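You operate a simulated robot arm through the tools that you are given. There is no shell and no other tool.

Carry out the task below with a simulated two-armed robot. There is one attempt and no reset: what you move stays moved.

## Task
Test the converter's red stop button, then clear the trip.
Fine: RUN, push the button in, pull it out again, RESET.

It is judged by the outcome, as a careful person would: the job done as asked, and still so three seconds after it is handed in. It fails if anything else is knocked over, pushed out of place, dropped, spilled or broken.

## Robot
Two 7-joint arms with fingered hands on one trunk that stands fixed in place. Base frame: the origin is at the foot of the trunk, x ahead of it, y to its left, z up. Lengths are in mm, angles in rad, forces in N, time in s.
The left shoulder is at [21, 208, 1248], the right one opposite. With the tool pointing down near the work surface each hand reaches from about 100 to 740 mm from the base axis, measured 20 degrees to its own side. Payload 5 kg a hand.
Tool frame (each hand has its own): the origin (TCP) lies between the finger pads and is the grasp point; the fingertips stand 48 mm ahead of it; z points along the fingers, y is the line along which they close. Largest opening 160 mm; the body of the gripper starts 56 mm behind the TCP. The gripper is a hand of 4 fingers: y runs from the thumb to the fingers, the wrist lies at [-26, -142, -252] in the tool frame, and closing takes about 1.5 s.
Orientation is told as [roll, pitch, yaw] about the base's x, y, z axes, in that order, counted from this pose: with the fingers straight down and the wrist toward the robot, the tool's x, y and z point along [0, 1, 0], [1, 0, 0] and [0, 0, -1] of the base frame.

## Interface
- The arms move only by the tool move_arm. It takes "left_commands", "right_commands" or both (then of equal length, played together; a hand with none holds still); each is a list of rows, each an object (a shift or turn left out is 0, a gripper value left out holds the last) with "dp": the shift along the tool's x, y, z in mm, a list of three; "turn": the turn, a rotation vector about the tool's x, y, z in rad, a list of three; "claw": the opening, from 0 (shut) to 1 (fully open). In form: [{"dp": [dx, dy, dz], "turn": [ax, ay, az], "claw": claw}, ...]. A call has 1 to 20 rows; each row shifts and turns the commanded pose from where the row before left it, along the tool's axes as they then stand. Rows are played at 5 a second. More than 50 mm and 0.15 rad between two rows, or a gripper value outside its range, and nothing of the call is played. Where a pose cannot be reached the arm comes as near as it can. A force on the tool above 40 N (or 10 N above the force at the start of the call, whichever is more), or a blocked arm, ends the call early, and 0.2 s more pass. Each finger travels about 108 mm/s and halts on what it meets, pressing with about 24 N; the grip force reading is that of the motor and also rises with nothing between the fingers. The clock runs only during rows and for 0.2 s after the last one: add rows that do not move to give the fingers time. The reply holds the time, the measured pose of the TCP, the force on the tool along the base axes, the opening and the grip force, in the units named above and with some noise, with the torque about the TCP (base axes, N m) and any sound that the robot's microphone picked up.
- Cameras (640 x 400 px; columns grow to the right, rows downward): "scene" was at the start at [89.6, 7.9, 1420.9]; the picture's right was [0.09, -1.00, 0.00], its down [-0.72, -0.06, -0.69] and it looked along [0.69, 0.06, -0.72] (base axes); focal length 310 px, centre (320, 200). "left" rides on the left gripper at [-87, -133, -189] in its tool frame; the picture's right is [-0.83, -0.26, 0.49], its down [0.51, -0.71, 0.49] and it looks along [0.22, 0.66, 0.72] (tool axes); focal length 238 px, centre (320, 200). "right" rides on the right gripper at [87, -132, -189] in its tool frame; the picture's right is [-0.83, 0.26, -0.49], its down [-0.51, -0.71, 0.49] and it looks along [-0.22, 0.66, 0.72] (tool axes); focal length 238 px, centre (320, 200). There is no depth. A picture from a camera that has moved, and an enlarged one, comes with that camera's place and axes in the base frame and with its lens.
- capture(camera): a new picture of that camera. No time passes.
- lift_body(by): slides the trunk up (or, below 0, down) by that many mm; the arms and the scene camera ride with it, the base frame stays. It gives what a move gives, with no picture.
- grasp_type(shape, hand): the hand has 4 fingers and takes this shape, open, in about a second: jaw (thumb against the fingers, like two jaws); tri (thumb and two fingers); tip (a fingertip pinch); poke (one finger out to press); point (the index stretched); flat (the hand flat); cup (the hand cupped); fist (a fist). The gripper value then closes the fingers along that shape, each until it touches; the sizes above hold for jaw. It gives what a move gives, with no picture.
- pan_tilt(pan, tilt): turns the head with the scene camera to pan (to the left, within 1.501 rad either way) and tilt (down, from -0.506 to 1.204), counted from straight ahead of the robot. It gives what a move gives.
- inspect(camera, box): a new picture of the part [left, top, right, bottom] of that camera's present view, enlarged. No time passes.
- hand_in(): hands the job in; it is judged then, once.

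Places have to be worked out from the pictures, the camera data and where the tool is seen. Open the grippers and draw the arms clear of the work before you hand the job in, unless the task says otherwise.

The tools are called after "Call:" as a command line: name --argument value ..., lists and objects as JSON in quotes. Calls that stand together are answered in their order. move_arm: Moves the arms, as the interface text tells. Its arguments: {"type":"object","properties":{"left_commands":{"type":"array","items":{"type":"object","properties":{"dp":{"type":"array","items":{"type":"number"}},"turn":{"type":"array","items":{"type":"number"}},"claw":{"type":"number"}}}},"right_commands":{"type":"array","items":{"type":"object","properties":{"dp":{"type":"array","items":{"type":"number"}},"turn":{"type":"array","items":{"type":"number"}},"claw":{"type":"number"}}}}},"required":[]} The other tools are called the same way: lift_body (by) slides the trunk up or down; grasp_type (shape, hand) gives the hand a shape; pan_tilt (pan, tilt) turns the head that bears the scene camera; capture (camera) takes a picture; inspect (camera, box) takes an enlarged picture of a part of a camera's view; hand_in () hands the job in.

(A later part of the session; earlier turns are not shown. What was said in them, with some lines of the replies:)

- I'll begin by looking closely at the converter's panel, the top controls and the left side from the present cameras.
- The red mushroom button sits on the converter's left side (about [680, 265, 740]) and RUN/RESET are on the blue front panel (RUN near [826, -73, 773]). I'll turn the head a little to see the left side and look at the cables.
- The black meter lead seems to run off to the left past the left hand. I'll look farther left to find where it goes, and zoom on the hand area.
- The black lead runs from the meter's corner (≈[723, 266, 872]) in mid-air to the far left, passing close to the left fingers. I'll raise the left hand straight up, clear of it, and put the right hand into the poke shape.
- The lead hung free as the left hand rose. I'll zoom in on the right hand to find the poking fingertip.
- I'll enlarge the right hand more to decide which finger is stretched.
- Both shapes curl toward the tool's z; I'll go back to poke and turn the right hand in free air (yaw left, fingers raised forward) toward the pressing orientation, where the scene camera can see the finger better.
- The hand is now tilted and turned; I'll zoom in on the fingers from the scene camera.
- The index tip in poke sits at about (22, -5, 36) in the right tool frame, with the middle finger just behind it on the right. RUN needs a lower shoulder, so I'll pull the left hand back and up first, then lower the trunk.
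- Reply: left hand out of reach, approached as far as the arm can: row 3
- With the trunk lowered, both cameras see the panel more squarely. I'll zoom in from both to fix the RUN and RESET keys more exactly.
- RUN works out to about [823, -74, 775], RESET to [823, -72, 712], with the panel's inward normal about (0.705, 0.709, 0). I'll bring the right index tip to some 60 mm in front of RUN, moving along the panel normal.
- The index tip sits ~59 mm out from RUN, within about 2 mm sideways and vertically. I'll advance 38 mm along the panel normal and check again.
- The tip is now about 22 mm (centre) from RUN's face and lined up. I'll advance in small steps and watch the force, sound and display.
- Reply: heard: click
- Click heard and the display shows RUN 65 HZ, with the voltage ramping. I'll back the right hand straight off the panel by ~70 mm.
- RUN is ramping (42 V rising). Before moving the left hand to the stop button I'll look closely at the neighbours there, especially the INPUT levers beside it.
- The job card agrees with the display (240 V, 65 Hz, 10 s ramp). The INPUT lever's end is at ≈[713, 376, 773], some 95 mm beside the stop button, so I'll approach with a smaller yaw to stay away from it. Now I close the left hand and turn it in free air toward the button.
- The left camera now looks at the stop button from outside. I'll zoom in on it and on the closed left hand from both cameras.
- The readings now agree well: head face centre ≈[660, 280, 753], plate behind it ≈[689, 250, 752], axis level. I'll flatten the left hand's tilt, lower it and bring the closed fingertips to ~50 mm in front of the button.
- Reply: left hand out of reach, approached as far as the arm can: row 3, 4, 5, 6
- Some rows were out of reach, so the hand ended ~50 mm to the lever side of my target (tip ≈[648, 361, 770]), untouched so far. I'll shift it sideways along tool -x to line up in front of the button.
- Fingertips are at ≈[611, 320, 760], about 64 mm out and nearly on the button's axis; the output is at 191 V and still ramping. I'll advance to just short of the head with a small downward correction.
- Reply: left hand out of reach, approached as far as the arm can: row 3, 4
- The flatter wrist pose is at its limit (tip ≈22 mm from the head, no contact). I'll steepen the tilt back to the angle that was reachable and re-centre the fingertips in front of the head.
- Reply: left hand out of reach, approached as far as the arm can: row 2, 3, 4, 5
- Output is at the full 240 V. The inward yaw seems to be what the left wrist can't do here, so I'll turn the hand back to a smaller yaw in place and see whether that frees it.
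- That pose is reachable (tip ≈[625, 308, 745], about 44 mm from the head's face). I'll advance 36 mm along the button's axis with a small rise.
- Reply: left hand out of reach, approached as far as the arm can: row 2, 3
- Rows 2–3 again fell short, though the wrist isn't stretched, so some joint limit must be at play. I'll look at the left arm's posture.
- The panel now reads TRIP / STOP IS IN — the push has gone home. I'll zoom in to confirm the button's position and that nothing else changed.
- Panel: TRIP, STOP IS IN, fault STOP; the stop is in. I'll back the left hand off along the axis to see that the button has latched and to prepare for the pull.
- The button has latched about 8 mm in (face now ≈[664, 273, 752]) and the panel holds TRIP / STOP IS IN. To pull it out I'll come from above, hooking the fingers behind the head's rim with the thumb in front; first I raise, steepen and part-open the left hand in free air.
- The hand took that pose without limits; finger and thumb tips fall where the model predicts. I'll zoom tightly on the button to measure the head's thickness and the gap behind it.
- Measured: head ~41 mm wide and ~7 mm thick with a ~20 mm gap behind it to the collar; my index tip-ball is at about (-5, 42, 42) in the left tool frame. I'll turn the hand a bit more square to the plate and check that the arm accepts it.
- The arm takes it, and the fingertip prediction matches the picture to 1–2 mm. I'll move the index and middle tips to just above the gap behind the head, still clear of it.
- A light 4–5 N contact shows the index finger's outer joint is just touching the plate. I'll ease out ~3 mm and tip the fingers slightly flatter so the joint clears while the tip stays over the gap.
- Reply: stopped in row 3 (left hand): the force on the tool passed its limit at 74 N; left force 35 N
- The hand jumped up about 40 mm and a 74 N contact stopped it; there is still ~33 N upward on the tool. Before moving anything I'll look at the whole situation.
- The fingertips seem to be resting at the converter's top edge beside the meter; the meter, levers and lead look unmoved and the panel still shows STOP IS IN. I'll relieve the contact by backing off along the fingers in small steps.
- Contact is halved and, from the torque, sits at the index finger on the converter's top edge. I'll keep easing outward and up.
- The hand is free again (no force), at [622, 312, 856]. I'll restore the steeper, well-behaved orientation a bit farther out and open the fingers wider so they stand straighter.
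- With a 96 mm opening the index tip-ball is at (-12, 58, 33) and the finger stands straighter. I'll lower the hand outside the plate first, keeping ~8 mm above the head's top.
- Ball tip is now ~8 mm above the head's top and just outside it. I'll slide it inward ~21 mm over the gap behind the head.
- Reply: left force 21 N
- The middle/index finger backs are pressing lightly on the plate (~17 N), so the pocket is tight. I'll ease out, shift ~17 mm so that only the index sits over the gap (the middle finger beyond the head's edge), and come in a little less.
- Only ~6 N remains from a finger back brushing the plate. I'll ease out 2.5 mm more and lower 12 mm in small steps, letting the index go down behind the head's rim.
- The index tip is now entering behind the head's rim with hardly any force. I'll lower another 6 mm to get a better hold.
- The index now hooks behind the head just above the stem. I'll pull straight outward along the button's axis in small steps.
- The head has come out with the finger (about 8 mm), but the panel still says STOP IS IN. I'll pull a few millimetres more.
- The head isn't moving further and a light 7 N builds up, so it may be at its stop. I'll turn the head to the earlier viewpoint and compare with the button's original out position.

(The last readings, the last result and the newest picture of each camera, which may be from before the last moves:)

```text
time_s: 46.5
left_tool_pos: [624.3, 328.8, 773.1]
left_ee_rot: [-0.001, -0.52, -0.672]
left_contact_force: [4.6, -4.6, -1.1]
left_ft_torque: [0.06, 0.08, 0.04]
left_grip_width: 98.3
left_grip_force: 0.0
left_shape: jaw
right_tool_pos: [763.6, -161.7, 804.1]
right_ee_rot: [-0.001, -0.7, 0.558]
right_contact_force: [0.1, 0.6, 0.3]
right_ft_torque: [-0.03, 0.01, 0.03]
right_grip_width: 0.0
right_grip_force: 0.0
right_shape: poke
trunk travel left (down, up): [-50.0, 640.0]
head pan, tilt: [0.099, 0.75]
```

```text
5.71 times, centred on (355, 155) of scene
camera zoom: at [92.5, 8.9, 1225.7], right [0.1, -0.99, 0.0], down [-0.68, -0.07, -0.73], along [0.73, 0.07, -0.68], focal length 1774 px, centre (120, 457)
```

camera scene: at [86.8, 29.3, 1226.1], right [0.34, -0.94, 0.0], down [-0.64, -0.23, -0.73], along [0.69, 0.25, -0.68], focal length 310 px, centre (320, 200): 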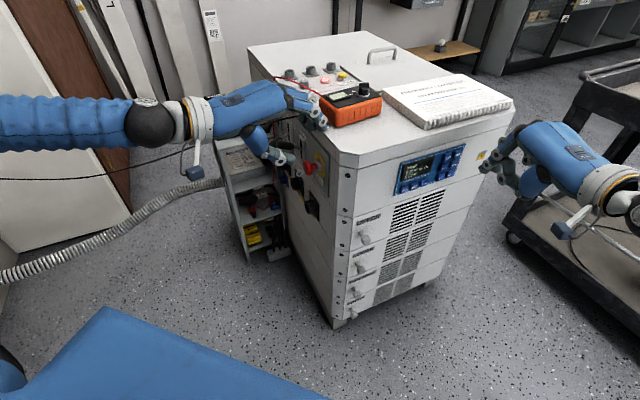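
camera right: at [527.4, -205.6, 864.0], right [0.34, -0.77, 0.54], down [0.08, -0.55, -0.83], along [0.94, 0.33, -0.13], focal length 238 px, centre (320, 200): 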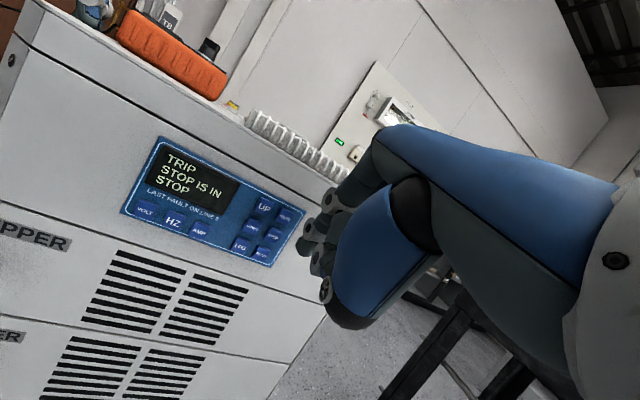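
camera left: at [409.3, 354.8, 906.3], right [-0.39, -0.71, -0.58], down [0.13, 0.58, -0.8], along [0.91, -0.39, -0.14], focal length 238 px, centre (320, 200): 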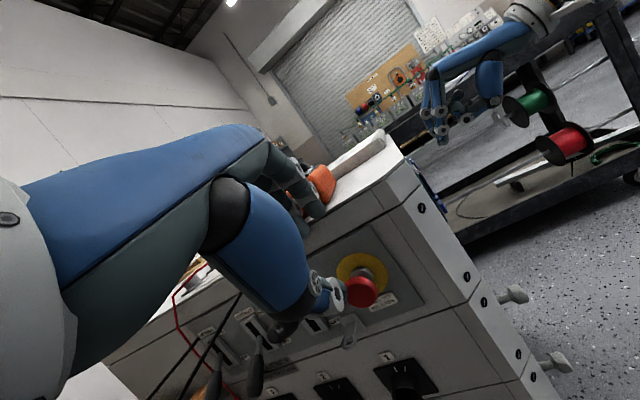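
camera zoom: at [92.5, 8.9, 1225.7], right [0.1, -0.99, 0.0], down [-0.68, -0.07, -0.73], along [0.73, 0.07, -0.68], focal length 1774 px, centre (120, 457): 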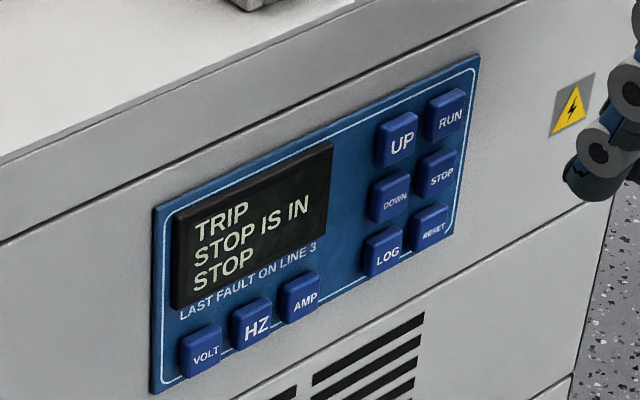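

Seen from the same viewpoint the head looks back in its original place, yet the panel still shows STOP IS IN. I'll compare at the same enlargement as my earliest shot.

Call:
inspect --camera "scene" --box '[200, 130, 300, 230]'

Call:
inspect --camera "scene" --box '[180, 130, 270, 200]'

Call:
inspect --camera "left" --box '[280, 170, 390, 260]'

```text
4.00 times, centred on (250, 180) of scene
camera zoom: at [92.5, 8.9, 1225.7], right [0.1, -0.99, 0.0], down [-0.68, -0.07, -0.73], along [0.73, 0.07, -0.68], focal length 1242 px, centre (600, 280)
```

zoom: 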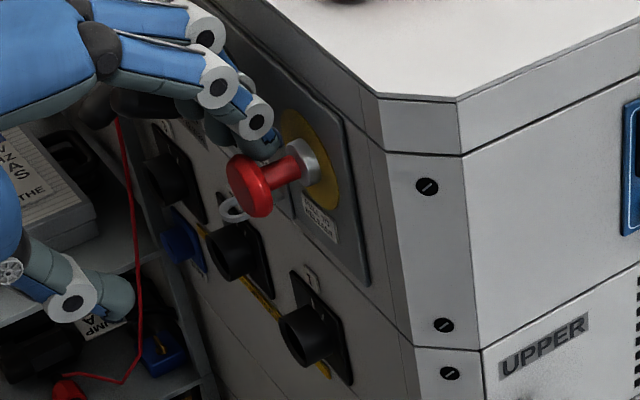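

```text
5.71 times, centred on (225, 165) of scene
camera zoom: at [92.5, 8.9, 1225.7], right [0.1, -0.99, 0.0], down [-0.68, -0.07, -0.73], along [0.73, 0.07, -0.68], focal length 1774 px, centre (863, 400)
```

zoom: 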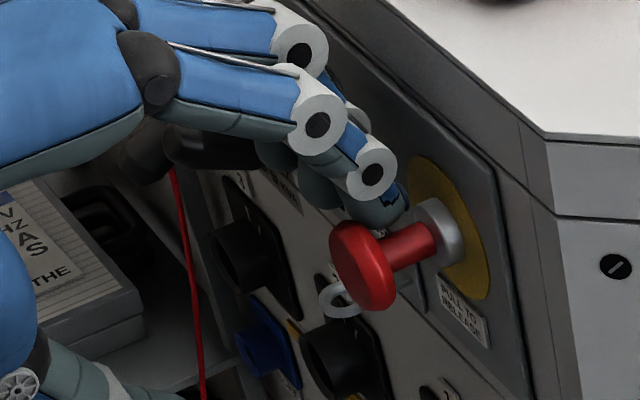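

```text
4.44 times, centred on (335, 215) of left
camera zoom: at [405.2, 391.6, 870.3], right [-0.51, -0.66, -0.55], down [0.02, 0.63, -0.78], along [0.86, -0.41, -0.3], focal length 1059 px, centre (253, 133)
```

zoom: 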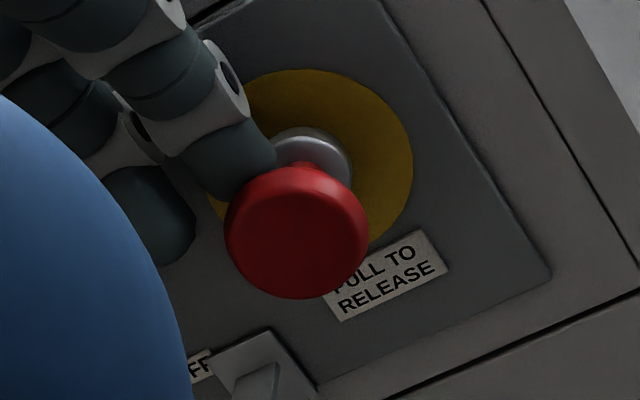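

The head is where it was at the start, within a pixel, held by my finger with ~6 N. The panel hasn't registered it, so I'll pull a little harder against the stop to seat it fully out.

Call:
move_arm --left_commands '[{"dp": [0.3, -2.2, -1.2]}, {"dp": [0.3, -2.2, -1.2]}, {"dp": [0, 0, 0]}, {"dp": [0, 0, 0]}]'

Call:
inspect --camera "scene" --box '[310, 120, 400, 190]'

Call:
inspect --camera "scene" --box '[180, 130, 270, 200]'

```text
time_s: 47.5
left_tool_pos: [619.8, 331.9, 773.6]
left_ee_rot: [0.0, -0.522, -0.672]
left_contact_force: [8.1, -6.1, 0.0]
left_ft_torque: [-0.01, -0.01, 0.06]
left_grip_width: 99.7
left_grip_force: 0.0
left_shape: jaw
right_tool_pos: [762.9, -162.0, 803.8]
right_ee_rot: [0.001, -0.7, 0.558]
right_contact_force: [0.2, -0.5, -0.3]
right_ft_torque: [-0.02, 0.0, -0.02]
right_grip_width: 0.1
right_grip_force: 0.1
right_shape: poke
trunk travel left (down, up): [-50.0, 640.0]
head pan, tilt: [0.099, 0.75]
```

```text
5.71 times, centred on (355, 155) of scene
camera zoom: at [92.5, 8.6, 1225.7], right [0.1, -1.0, 0.0], down [-0.68, -0.07, -0.73], along [0.73, 0.07, -0.68], focal length 1774 px, centre (120, 457)
```

zoom: 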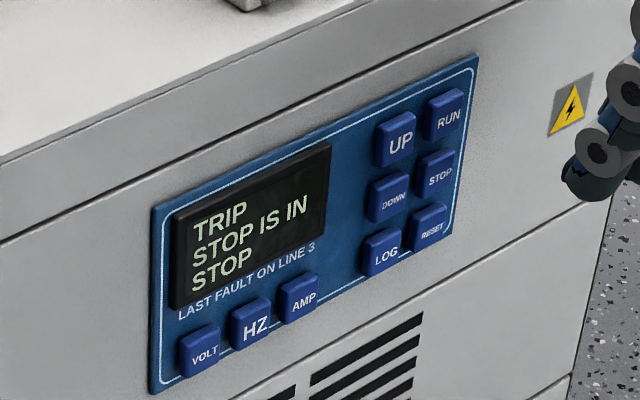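

```text
5.71 times, centred on (225, 165) of scene
camera zoom: at [92.5, 8.6, 1225.7], right [0.1, -1.0, 0.0], down [-0.68, -0.07, -0.73], along [0.73, 0.07, -0.68], focal length 1774 px, centre (863, 400)
```

zoom: 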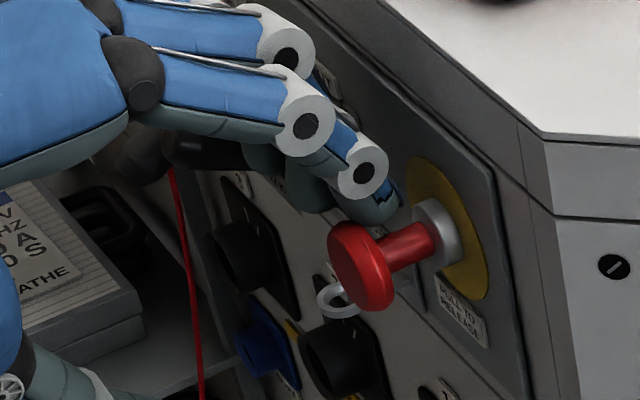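

Force is now 10 N with no further travel, so the button is fully out at its stop. I'll unload the finger, lift it clear of the head and see whether the button stays out and what the panel says.

Call:
move_arm --left_commands '[{"dp": [-0.4, 3.0, 1.7]}, {"dp": [-0.4, 3.0, 1.7]}, {"dp": [0, 5, -8.7]}, {"dp": [0, 5, -8.7]}, {"dp": [0, 5, -8.7]}, {"dp": [0, 0, 0]}]'

Call:
inspect --camera "scene" --box '[180, 130, 270, 200]'

Call:
inspect --camera "scene" --box '[310, 120, 400, 190]'

```text
time_s: 48.9
left_tool_pos: [624.8, 328.8, 804.0]
left_ee_rot: [-0.001, -0.519, -0.672]
left_contact_force: [-0.4, 0.4, 0.4]
left_ft_torque: [0.01, -0.03, 0.0]
left_grip_width: 96.0
left_grip_force: 0.1
left_shape: jaw
right_tool_pos: [762.8, -161.5, 804.7]
right_ee_rot: [-0.001, -0.7, 0.558]
right_contact_force: [-0.4, 0.5, 0.4]
right_ft_torque: [0.01, 0.01, 0.01]
right_grip_width: 0.0
right_grip_force: 0.0
right_shape: poke
trunk travel left (down, up): [-50.0, 640.0]
head pan, tilt: [0.099, 0.75]
```

```text
5.71 times, centred on (225, 165) of scene
camera zoom: at [92.1, 9.0, 1225.7], right [0.1, -1.0, 0.0], down [-0.68, -0.07, -0.73], along [0.73, 0.07, -0.68], focal length 1774 px, centre (863, 400)
```

zoom: 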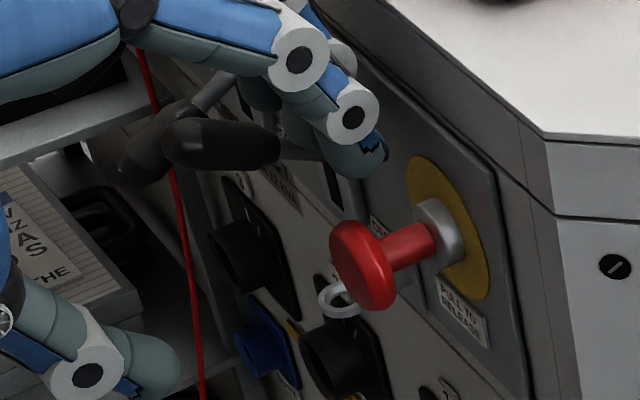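

```text
5.71 times, centred on (355, 155) of scene
camera zoom: at [92.1, 9.0, 1225.7], right [0.1, -1.0, 0.0], down [-0.68, -0.07, -0.73], along [0.73, 0.07, -0.68], focal length 1774 px, centre (120, 457)
```

zoom: 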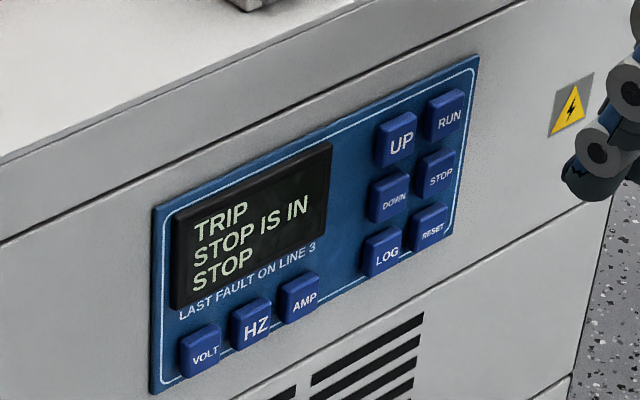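

The button stays out on its own, but the text hasn't changed. I'll take the very same crop as before the test to compare the head's position precisely.

Call:
inspect --camera "scene" --box '[160, 110, 280, 220]'

Call:
inspect --camera "scene" --box '[215, 150, 255, 185]'

Call:
inspect --camera "left" --box '[290, 170, 390, 260]'

```text
3.64 times, centred on (220, 165) of scene
camera zoom: at [92.1, 9.0, 1225.7], right [0.1, -1.0, 0.0], down [-0.68, -0.07, -0.73], along [0.73, 0.07, -0.68], focal length 1129 px, centre (684, 327)
```

zoom: 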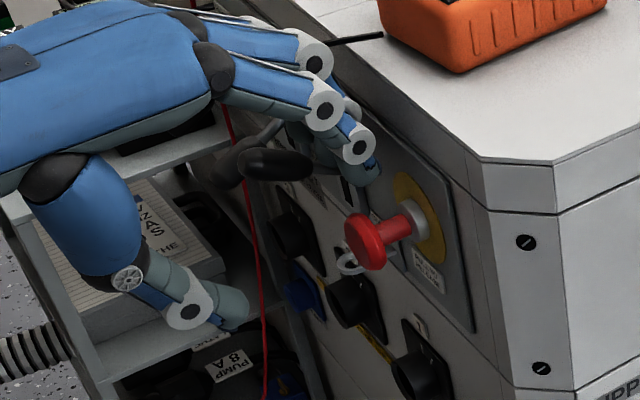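

```text
11.43 times, centred on (235, 168) of scene
camera zoom: at [92.1, 9.0, 1225.7], right [0.1, -1.0, 0.0], down [-0.68, -0.07, -0.73], along [0.73, 0.07, -0.68], focal length 3548 px, centre (1291, 571)
```

zoom: 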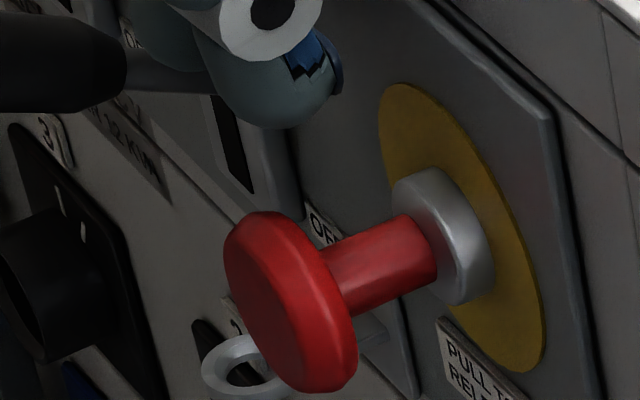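

```text
4.44 times, centred on (340, 215) of left
camera zoom: at [406.2, 391.6, 900.6], right [-0.51, -0.66, -0.55], down [0.02, 0.63, -0.78], along [0.86, -0.41, -0.3], focal length 1059 px, centre (231, 133)
```

zoom: 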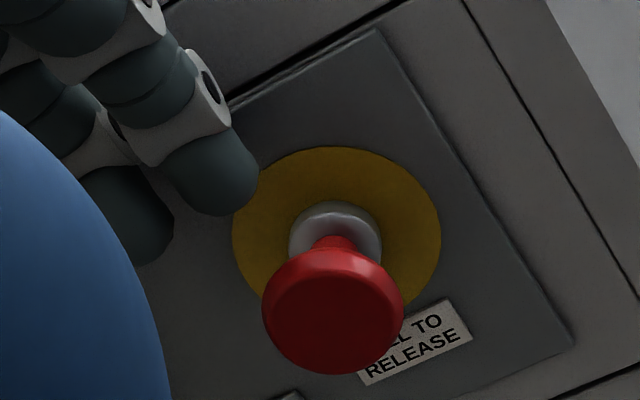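

The head matches its starting place exactly, so the button is out; the text probably waits for RESET. I'll draw the left hand away from the button and lower the right index to RESET height, still clear of the panel.

Call:
move_arm --left_commands '[{"dp": [1.1, -8.6, -4.9]}, {"dp": [1.1, -8.6, -4.9]}, {"dp": [1.1, -8.6, -4.9]}, {"dp": [1.1, -8.6, -4.9]}, {"dp": [1.1, -8.6, -4.9]}, {"dp": [0, 0, 0]}]' --right_commands '[{"dp": [0, -10.2, 12.1]}, {"dp": [0, -10.2, 12.1]}, {"dp": [0, -10.2, 12.1]}, {"dp": [0, -10.1, 12.1]}, {"dp": [0, 0, 0]}, {"dp": [0, 0, 0]}]'

Call:
capture --camera "scene"

Call:
inspect --camera "scene" --box '[310, 120, 430, 200]'

Call:
inspect --camera "right" --box '[200, 110, 360, 230]'

```text
time_s: 50.3
left_tool_pos: [589.0, 361.6, 802.0]
left_ee_rot: [-0.001, -0.522, -0.672]
left_contact_force: [0.0, -0.2, -0.2]
left_ft_torque: [0.05, 0.0, 0.0]
left_grip_width: 96.1
left_grip_force: 0.0
left_shape: jaw
right_tool_pos: [762.9, -161.8, 741.3]
right_ee_rot: [-0.001, -0.701, 0.557]
right_contact_force: [-0.2, -0.3, 0.4]
right_ft_torque: [-0.01, 0.0, -0.03]
right_grip_width: 0.0
right_grip_force: 0.1
right_shape: poke
trunk travel left (down, up): [-50.0, 640.0]
head pan, tilt: [0.099, 0.75]
```

```text
taken
camera scene: at [92.0, 9.1, 1225.7], right [0.1, -1.0, 0.0], down [-0.68, -0.07, -0.73], along [0.73, 0.07, -0.68], focal length 310 px, centre (320, 200)
```

scene: 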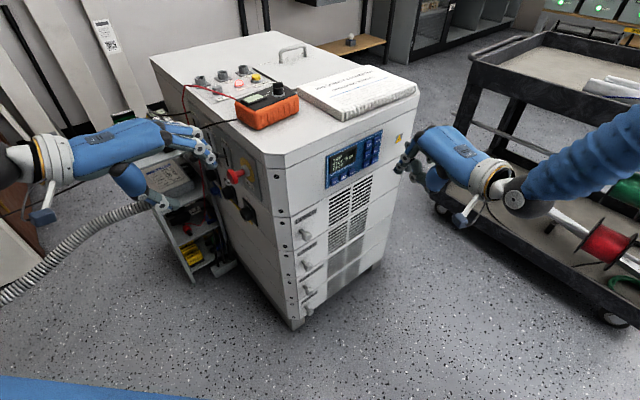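

```text
5.00 times, centred on (370, 160) of scene
camera zoom: at [92.0, 9.1, 1225.7], right [0.1, -1.0, 0.0], down [-0.68, -0.07, -0.73], along [0.73, 0.07, -0.68], focal length 1552 px, centre (70, 400)
```

zoom: 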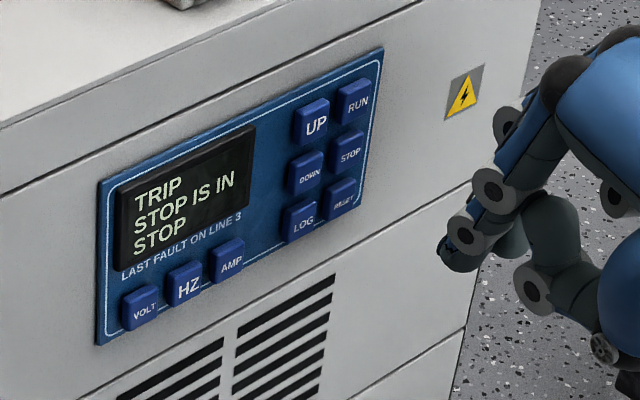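

```text
3.33 times, centred on (280, 170) of right
camera zoom: at [528.6, -206.2, 800.6], right [0.34, -0.77, 0.54], down [0.08, -0.55, -0.83], along [0.94, 0.33, -0.13], focal length 794 px, centre (453, 300)
```

zoom: 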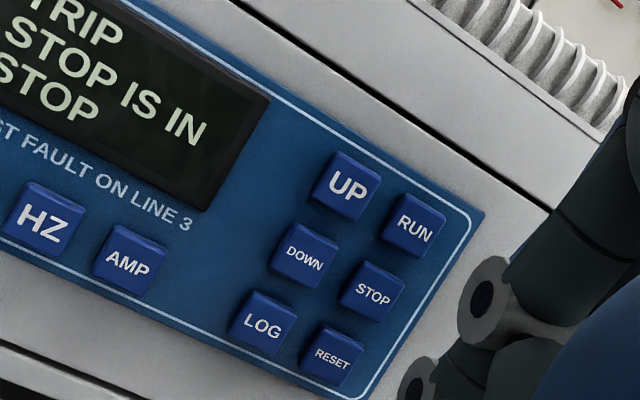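

The right fingertip is level with RESET, 65 mm out. I'll flatten the finger's tilt a bit so its joint stays clear of the STOP key just above, and re-centre on RESET.

Call:
move_arm --right_commands '[{"turn": [-0.14, 0, 0]}, {"turn": [-0.14, 0, 0]}, {"dp": [6.7, 0.8, 12.0]}, {"dp": [0, 0, 0]}]'

Call:
inspect --camera "scene" --box '[330, 130, 430, 200]'

Call:
inspect --camera "right" --box '[200, 150, 360, 270]'

```text
time_s: 51.3
left_tool_pos: [589.8, 362.0, 803.6]
left_ee_rot: [-0.003, -0.521, -0.672]
left_contact_force: [-0.9, -0.3, -0.3]
left_ft_torque: [0.01, 0.0, 0.04]
left_grip_width: 95.8
left_grip_force: 0.0
left_shape: jaw
right_tool_pos: [768.7, -151.6, 734.2]
right_ee_rot: [0.0, -0.981, 0.557]
right_contact_force: [-0.2, -0.5, 0.5]
right_ft_torque: [0.05, 0.0, -0.03]
right_grip_width: 0.0
right_grip_force: 0.0
right_shape: poke
trunk travel left (down, up): [-50.0, 640.0]
head pan, tilt: [0.099, 0.75]
```

```text
5.71 times, centred on (380, 165) of scene
camera zoom: at [92.1, 9.0, 1225.7], right [0.1, -1.0, 0.0], down [-0.68, -0.07, -0.73], along [0.73, 0.07, -0.68], focal length 1774 px, centre (-23, 400)
```

zoom: 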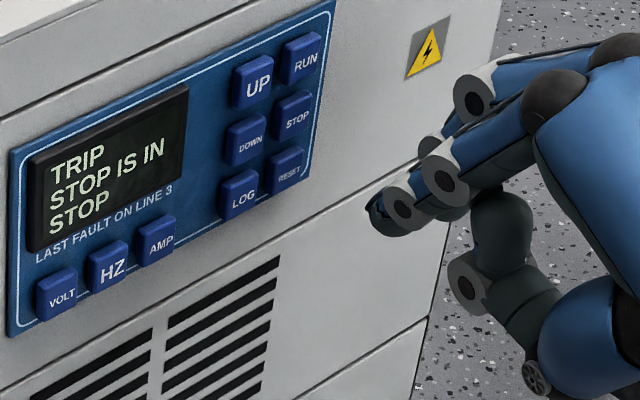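

```text
3.33 times, centred on (280, 210) of right
camera zoom: at [527.6, -199.8, 729.9], right [0.22, -0.85, 0.49], down [0.28, -0.42, -0.86], along [0.93, 0.33, 0.14], focal length 794 px, centre (453, 167)
```

zoom: 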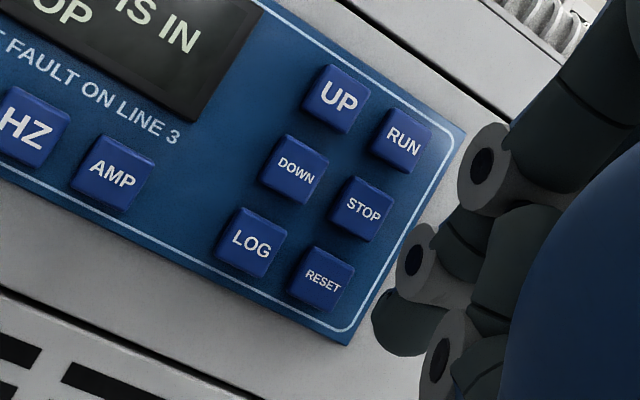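

By triangulation the tip would land ~5 mm right and ~4 mm high on RESET. I'll correct that and advance 34 mm along the panel normal, stopping short of the key.

Call:
move_arm --right_commands '[{"dp": [4.8, -3.9, 1.3]}, {"dp": [2.6, 6.1, 9.2]}, {"dp": [2.6, 6.1, 9.2]}, {"dp": [2.6, 6.1, 9.2]}, {"dp": [0, 0, 0]}]'

Call:
inspect --camera "scene" --box '[330, 130, 430, 200]'

Call:
inspect --camera "right" --box '[200, 150, 360, 270]'

```text
time_s: 52.5
left_tool_pos: [589.3, 362.9, 803.2]
left_ee_rot: [-0.001, -0.522, -0.673]
left_contact_force: [-0.4, -1.0, -0.1]
left_ft_torque: [0.02, 0.0, -0.03]
left_grip_width: 96.0
left_grip_force: 0.1
left_shape: jaw
right_tool_pos: [789.5, -122.1, 730.8]
right_ee_rot: [0.0, -0.978, 0.559]
right_contact_force: [-0.6, -0.7, -0.7]
right_ft_torque: [-0.02, 0.01, -0.02]
right_grip_width: 0.0
right_grip_force: 0.0
right_shape: poke
trunk travel left (down, up): [-50.0, 640.0]
head pan, tilt: [0.099, 0.75]
```

```text
5.71 times, centred on (380, 165) of scene
camera zoom: at [92.1, 9.1, 1225.7], right [0.1, -1.0, 0.0], down [-0.68, -0.07, -0.73], along [0.73, 0.07, -0.68], focal length 1774 px, centre (-23, 400)
```

zoom: 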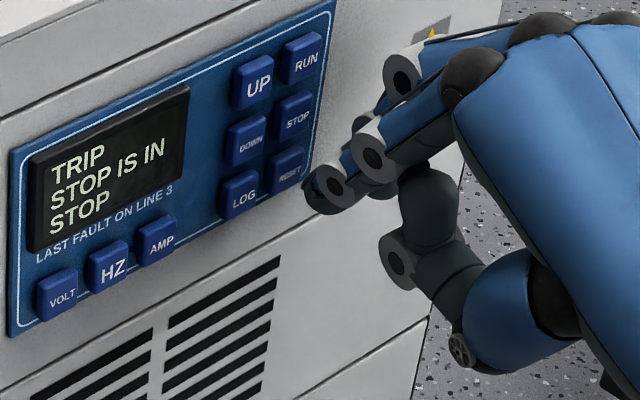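

```text
3.33 times, centred on (280, 210) of right
camera zoom: at [547.7, -170.4, 726.0], right [0.22, -0.85, 0.49], down [0.28, -0.42, -0.86], along [0.93, 0.33, 0.14], focal length 794 px, centre (453, 167)
```

zoom: 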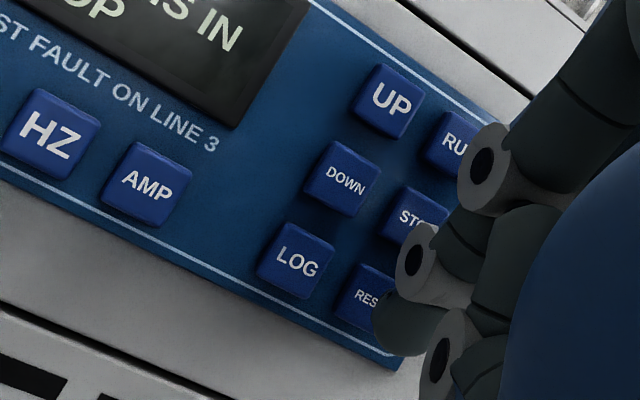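

The tip is now lined up with RESET, roughly 10 mm from touching. I'll press in small steps and listen for the click.

Call:
move_arm --right_commands '[{"dp": [0.7, 1.65, 2.45]}, {"dp": [0.7, 1.65, 2.45]}, {"dp": [0.7, 1.65, 2.45]}, {"dp": [0, 0, 0]}]'

Call:
inspect --camera "scene" --box '[310, 120, 410, 190]'

Call:
inspect --camera "right" --box '[200, 150, 360, 270]'

```text
time_s: 53.5
left_tool_pos: [589.7, 362.2, 802.5]
left_ee_rot: [-0.003, -0.522, -0.672]
left_contact_force: [-0.2, 0.8, -0.3]
left_ft_torque: [-0.03, 0.01, -0.03]
left_grip_width: 96.0
left_grip_force: 0.1
left_shape: jaw
right_tool_pos: [795.7, -116.1, 730.9]
right_ee_rot: [0.0, -0.979, 0.559]
right_contact_force: [-0.4, 0.6, 0.6]
right_ft_torque: [0.04, -0.04, 0.01]
right_grip_width: 0.1
right_grip_force: 0.0
right_shape: poke
trunk travel left (down, up): [-50.0, 640.0]
head pan, tilt: [0.099, 0.75]
```

```text
5.71 times, centred on (360, 155) of scene
camera zoom: at [92.1, 9.1, 1225.7], right [0.1, -1.0, 0.0], down [-0.68, -0.07, -0.73], along [0.73, 0.07, -0.68], focal length 1774 px, centre (91, 457)
```

zoom: 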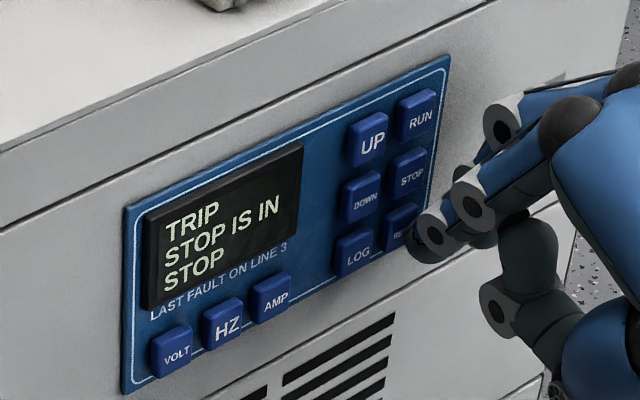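

```text
3.33 times, centred on (280, 210) of right
camera zoom: at [553.1, -164.1, 726.3], right [0.22, -0.85, 0.49], down [0.28, -0.42, -0.86], along [0.93, 0.33, 0.14], focal length 794 px, centre (453, 167)
```

zoom: 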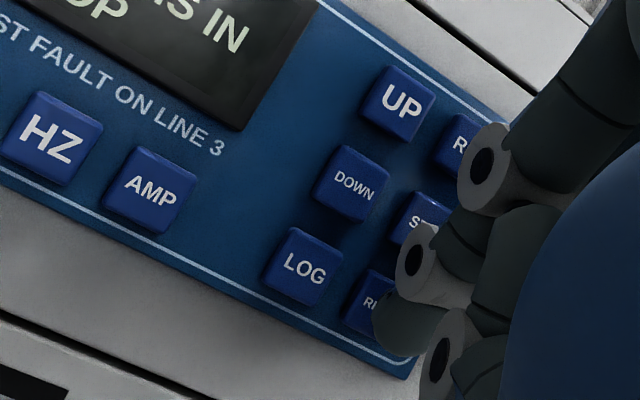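

No contact yet; the tip covers RESET's right half and is almost touching. I'll continue in small steps.

Call:
move_arm --right_commands '[{"dp": [0.7, 1.65, 2.45]}, {"dp": [0.7, 1.65, 2.45]}, {"dp": [0.5, 1.1, 1.6]}, {"dp": [0, 0, 0]}]'

Call:
inspect --camera "scene" --box '[310, 120, 410, 190]'

```text
time_s: 54.5
left_tool_pos: [590.1, 361.4, 802.7]
left_ee_rot: [-0.002, -0.521, -0.671]
left_contact_force: [-0.7, -0.3, -0.6]
left_ft_torque: [-0.02, -0.01, -0.03]
left_grip_width: 96.0
left_grip_force: 0.0
left_shape: jaw
right_tool_pos: [798.5, -111.0, 731.6]
right_ee_rot: [0.0, -0.979, 0.558]
right_contact_force: [-6.7, -6.1, 2.2]
right_ft_torque: [-0.09, 0.11, 0.03]
right_grip_width: 0.1
right_grip_force: 0.0
right_shape: poke
trunk travel left (down, up): [-50.0, 640.0]
head pan, tilt: [0.099, 0.75]
heard: click
```

```text
5.71 times, centred on (360, 155) of scene
camera zoom: at [91.5, 8.6, 1225.7], right [0.1, -1.0, 0.0], down [-0.68, -0.07, -0.73], along [0.73, 0.07, -0.68], focal length 1774 px, centre (91, 457)
```

zoom: 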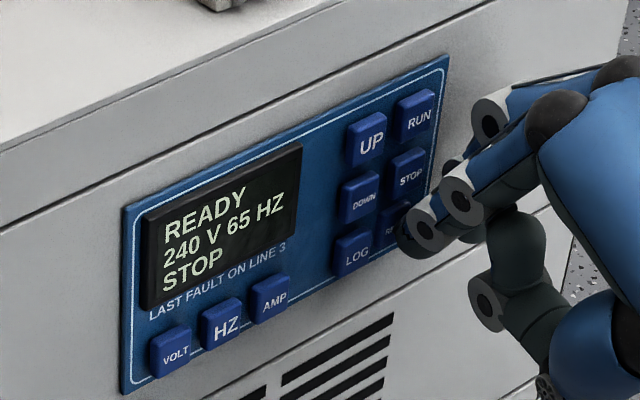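

Click, and the panel now reads READY, 240 V 65 HZ with STOP logged as the last fault — the trip is cleared. I'll back both hands away, right straight off the panel and left back and up.

Call:
move_arm --right_commands '[{"dp": [-3.4, -8.1, -12.1]}, {"dp": [-5.7, -13.6, -20.2]}, {"dp": [-5.7, -13.6, -20.2]}, {"dp": [-5.7, -13.6, -20.2]}, {"dp": [-5.7, -13.6, -20.2]}, {"dp": [0, 0, 0]}]' --left_commands '[{"dp": [-9.3, -0.6, -22.5]}, {"dp": [-9.3, -0.6, -22.5]}, {"dp": [-9.3, -0.6, -22.5]}, {"dp": [-9.3, -0.6, -22.5]}, {"dp": [0, 0, 0]}, {"dp": [0, 0, 0]}]'

Call:
capture --camera "scene"

Call:
inspect --camera "scene" --box '[310, 120, 410, 190]'

Call:
inspect --camera "scene" --box '[140, 100, 290, 230]'

```text
time_s: 55.9
left_tool_pos: [535.0, 339.7, 828.7]
left_ee_rot: [-0.065, -0.482, -0.744]
left_contact_force: [0.2, 0.8, -0.3]
left_ft_torque: [-0.01, 0.0, 0.04]
left_grip_width: 95.8
left_grip_force: 0.0
left_shape: jaw
left hand out of reach, approached as far as the arm can: row 1, 2, 3, 4
right_tool_pos: [718.8, -192.5, 730.9]
right_ee_rot: [0.0, -0.98, 0.558]
right_contact_force: [0.3, -0.7, 0.3]
right_ft_torque: [0.01, 0.02, 0.0]
right_grip_width: 0.0
right_grip_force: 0.1
right_shape: poke
trunk travel left (down, up): [-50.0, 640.0]
head pan, tilt: [0.099, 0.75]
```

```text
taken
camera scene: at [92.1, 9.1, 1225.7], right [0.1, -1.0, 0.0], down [-0.68, -0.07, -0.73], along [0.73, 0.07, -0.68], focal length 310 px, centre (320, 200)
```

scene: 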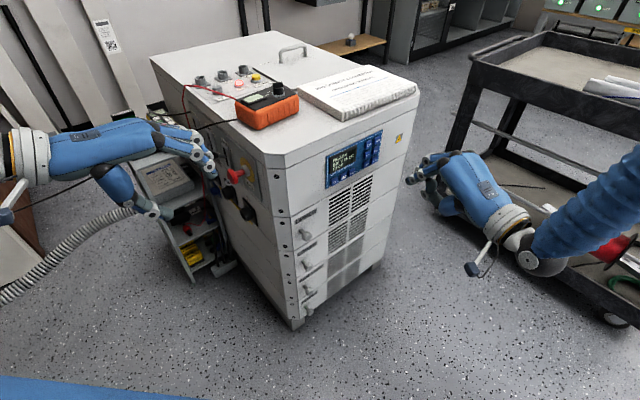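

```text
5.71 times, centred on (360, 155) of scene
camera zoom: at [92.1, 9.1, 1225.7], right [0.1, -1.0, 0.0], down [-0.68, -0.07, -0.73], along [0.73, 0.07, -0.68], focal length 1774 px, centre (91, 457)
```

zoom: 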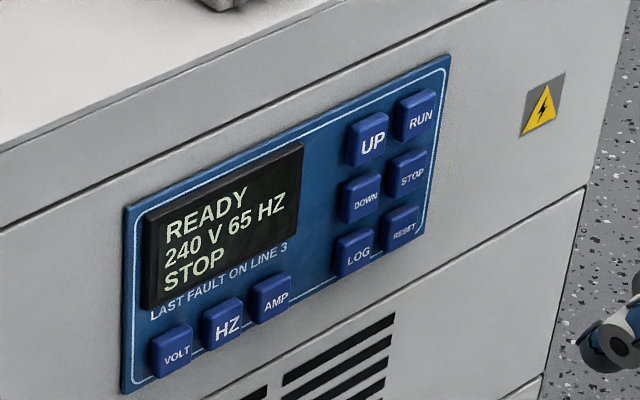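

```text
3.08 times, centred on (215, 165) of scene
camera zoom: at [92.1, 9.1, 1225.7], right [0.1, -1.0, 0.0], down [-0.68, -0.07, -0.73], along [0.73, 0.07, -0.68], focal length 955 px, centre (643, 308)
```

zoom: 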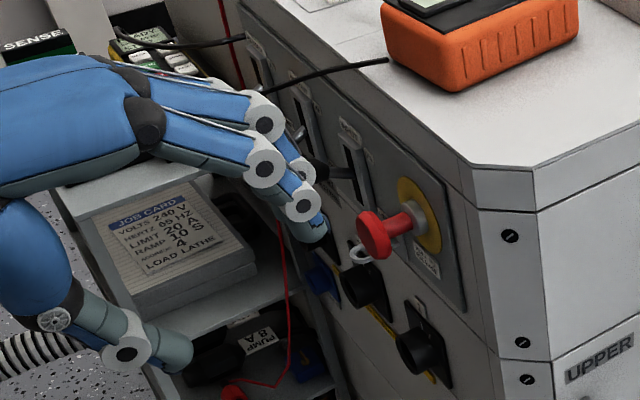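

READY holds and the button is out and untouched. I'll lift the trunk back up to carry both hands well clear of the converter, then open the hands.

Call:
lift_body --by 200

Call:
capture --camera "scene"

Call:
capture --camera "left"

```text
time_s: 58.1
left_tool_pos: [534.2, 340.0, 1028.7]
left_ee_rot: [-0.066, -0.48, -0.741]
left_contact_force: [0.3, 0.9, 0.0]
left_ft_torque: [-0.03, 0.0, -0.02]
left_grip_width: 95.8
left_grip_force: 0.1
left_shape: jaw
right_tool_pos: [719.9, -192.4, 928.5]
right_ee_rot: [0.0, -0.978, 0.558]
right_contact_force: [0.9, -0.1, -0.5]
right_ft_torque: [0.0, -0.05, 0.03]
right_grip_width: 0.0
right_grip_force: 0.1
right_shape: poke
trunk travel left (down, up): [-250.0, 440.0]
head pan, tilt: [0.099, 0.75]
```

```text
taken
camera scene: at [92.3, 9.1, 1425.5], right [0.1, -1.0, 0.0], down [-0.68, -0.07, -0.73], along [0.73, 0.07, -0.68], focal length 310 px, centre (320, 200)
```

scene: 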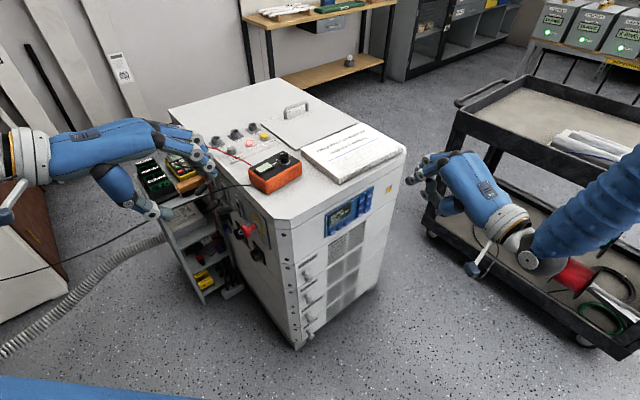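

```text
taken
camera left: at [330.9, 426.4, 1138.4], right [-0.61, -0.62, -0.5], down [0.04, 0.61, -0.79], along [0.79, -0.5, -0.35], focal length 238 px, centre (320, 200)
```

left: 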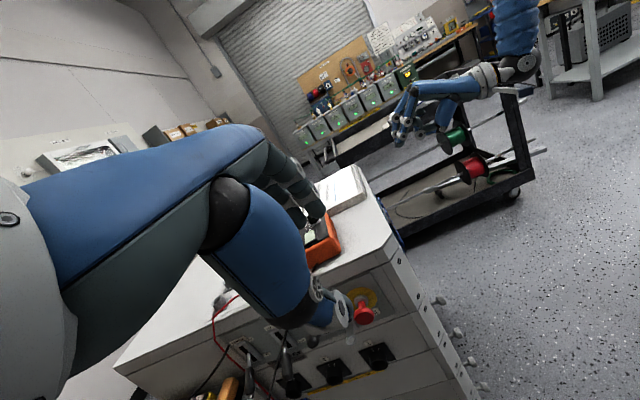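

Both hands are clear. I'll open them fully (right back to jaw) and pull the right hand a bit farther back, then check everything once more.

Call:
grasp_type --shape "jaw" --hand "right"

Call:
move_arm --left_commands '[{"claw": 1.0}, {}, {}, {}, {}, {}]' --right_commands '[{"dp": [0, -10, -20]}, {"dp": [0, -10, -20]}, {"dp": [0, -10, -20]}, {}, {}, {}]'

Call:
capture --camera "scene"

Call:
inspect --camera "scene" --box '[310, 170, 400, 250]'

Call:
inspect --camera "scene" --box '[130, 110, 310, 270]'

Call:
inspect --camera "left" --box '[200, 200, 440, 400]'

```text
time_s: 59.0
left_tool_pos: [534.7, 340.0, 1028.5]
left_ee_rot: [-0.066, -0.482, -0.743]
left_contact_force: [-0.5, -0.4, 0.1]
left_ft_torque: [0.03, 0.03, 0.01]
left_grip_width: 96.2
left_grip_force: 0.1
left_shape: jaw
right_tool_pos: [720.2, -192.4, 930.1]
right_ee_rot: [-0.001, -0.979, 0.558]
right_contact_force: [-0.4, 0.3, -0.4]
right_ft_torque: [0.01, 0.0, 0.0]
right_grip_width: 159.7
right_grip_force: 0.0
right_shape: jaw
trunk travel left (down, up): [-250.0, 440.0]
head pan, tilt: [0.099, 0.75]
```

```text
time_s: 60.4
left_tool_pos: [534.5, 340.9, 1028.6]
left_ee_rot: [-0.066, -0.483, -0.742]
left_contact_force: [0.8, -0.8, 0.0]
left_ft_torque: [-0.03, 0.0, 0.01]
left_grip_width: 159.7
left_grip_force: 0.1
left_shape: jaw
right_tool_pos: [662.3, -227.7, 938.0]
right_ee_rot: [0.0, -0.981, 0.557]
right_contact_force: [-0.9, -0.7, -0.6]
right_ft_torque: [0.0, 0.03, 0.02]
right_grip_width: 160.1
right_grip_force: 0.0
right_shape: jaw
trunk travel left (down, up): [-250.0, 440.0]
head pan, tilt: [0.099, 0.75]
```

```text
taken
camera scene: at [92.3, 9.2, 1425.7], right [0.1, -1.0, 0.0], down [-0.68, -0.07, -0.73], along [0.73, 0.07, -0.68], focal length 310 px, centre (320, 200)
```

scene: 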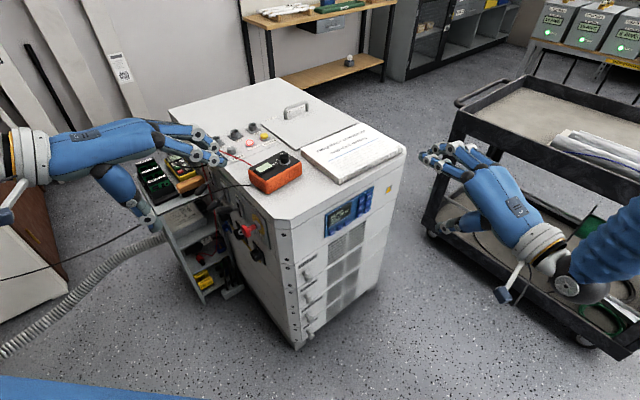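

```text
5.00 times, centred on (355, 210) of scene
camera zoom: at [92.3, 9.2, 1425.7], right [0.1, -1.0, 0.0], down [-0.68, -0.07, -0.73], along [0.73, 0.07, -0.68], focal length 1552 px, centre (145, 150)
```

zoom: 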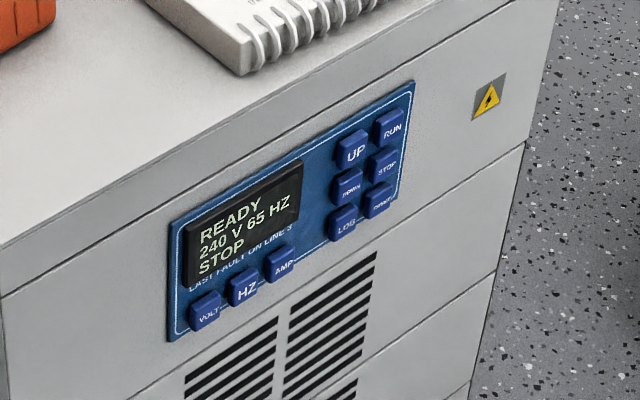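

```text
2.50 times, centred on (220, 190) of scene
camera zoom: at [92.3, 9.2, 1425.7], right [0.1, -1.0, 0.0], down [-0.68, -0.07, -0.73], along [0.73, 0.07, -0.68], focal length 776 px, centre (570, 225)
```

zoom: 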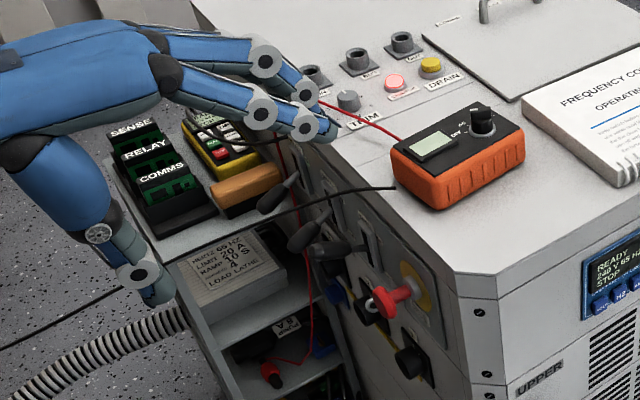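

```text
2.00 times, centred on (320, 300) of left
camera zoom: at [331.0, 426.4, 1138.6], right [-0.61, -0.62, -0.5], down [0.04, 0.61, -0.79], along [0.79, -0.5, -0.35], focal length 477 px, centre (320, 0)
```

zoom: 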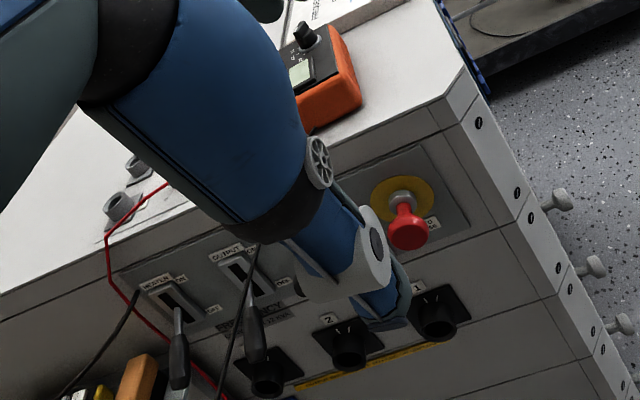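

Panel reads READY with STOP logged. The red button is out. The INPUT lever, meter, leads and manual are where they were, and both hands are open and clear above the work, so I hand the job in.

Call:
hand_in

```text
The job is handed in.
```

The stop-button test is done and the trip is cleared. The converter went through the full sequence and ended at READY, 240 V 65 HZ.

- **RUN:** the output ramped to the full 240 V at 65 Hz.
- **Stop pushed in:** the panel tripped and read TRIP / STOP IS IN.
- **Stop pulled out:** the button is back in its original position. The panel kept showing STOP IS IN until RESET was pressed, even with the button fully out.
- **RESET:** it cleared on one press. STOP now shows as the last fault on line 3.

While I was reaching for the button, the left hand jumped about 40 mm. Its fingers pressed on the converter's top edge next to the meter, with a 74 N peak, before the motion stopped. I eased it off, and in the pictures the meter, leads, levers and manual look unmoved.

Both hands are open and raised clear of the converter.
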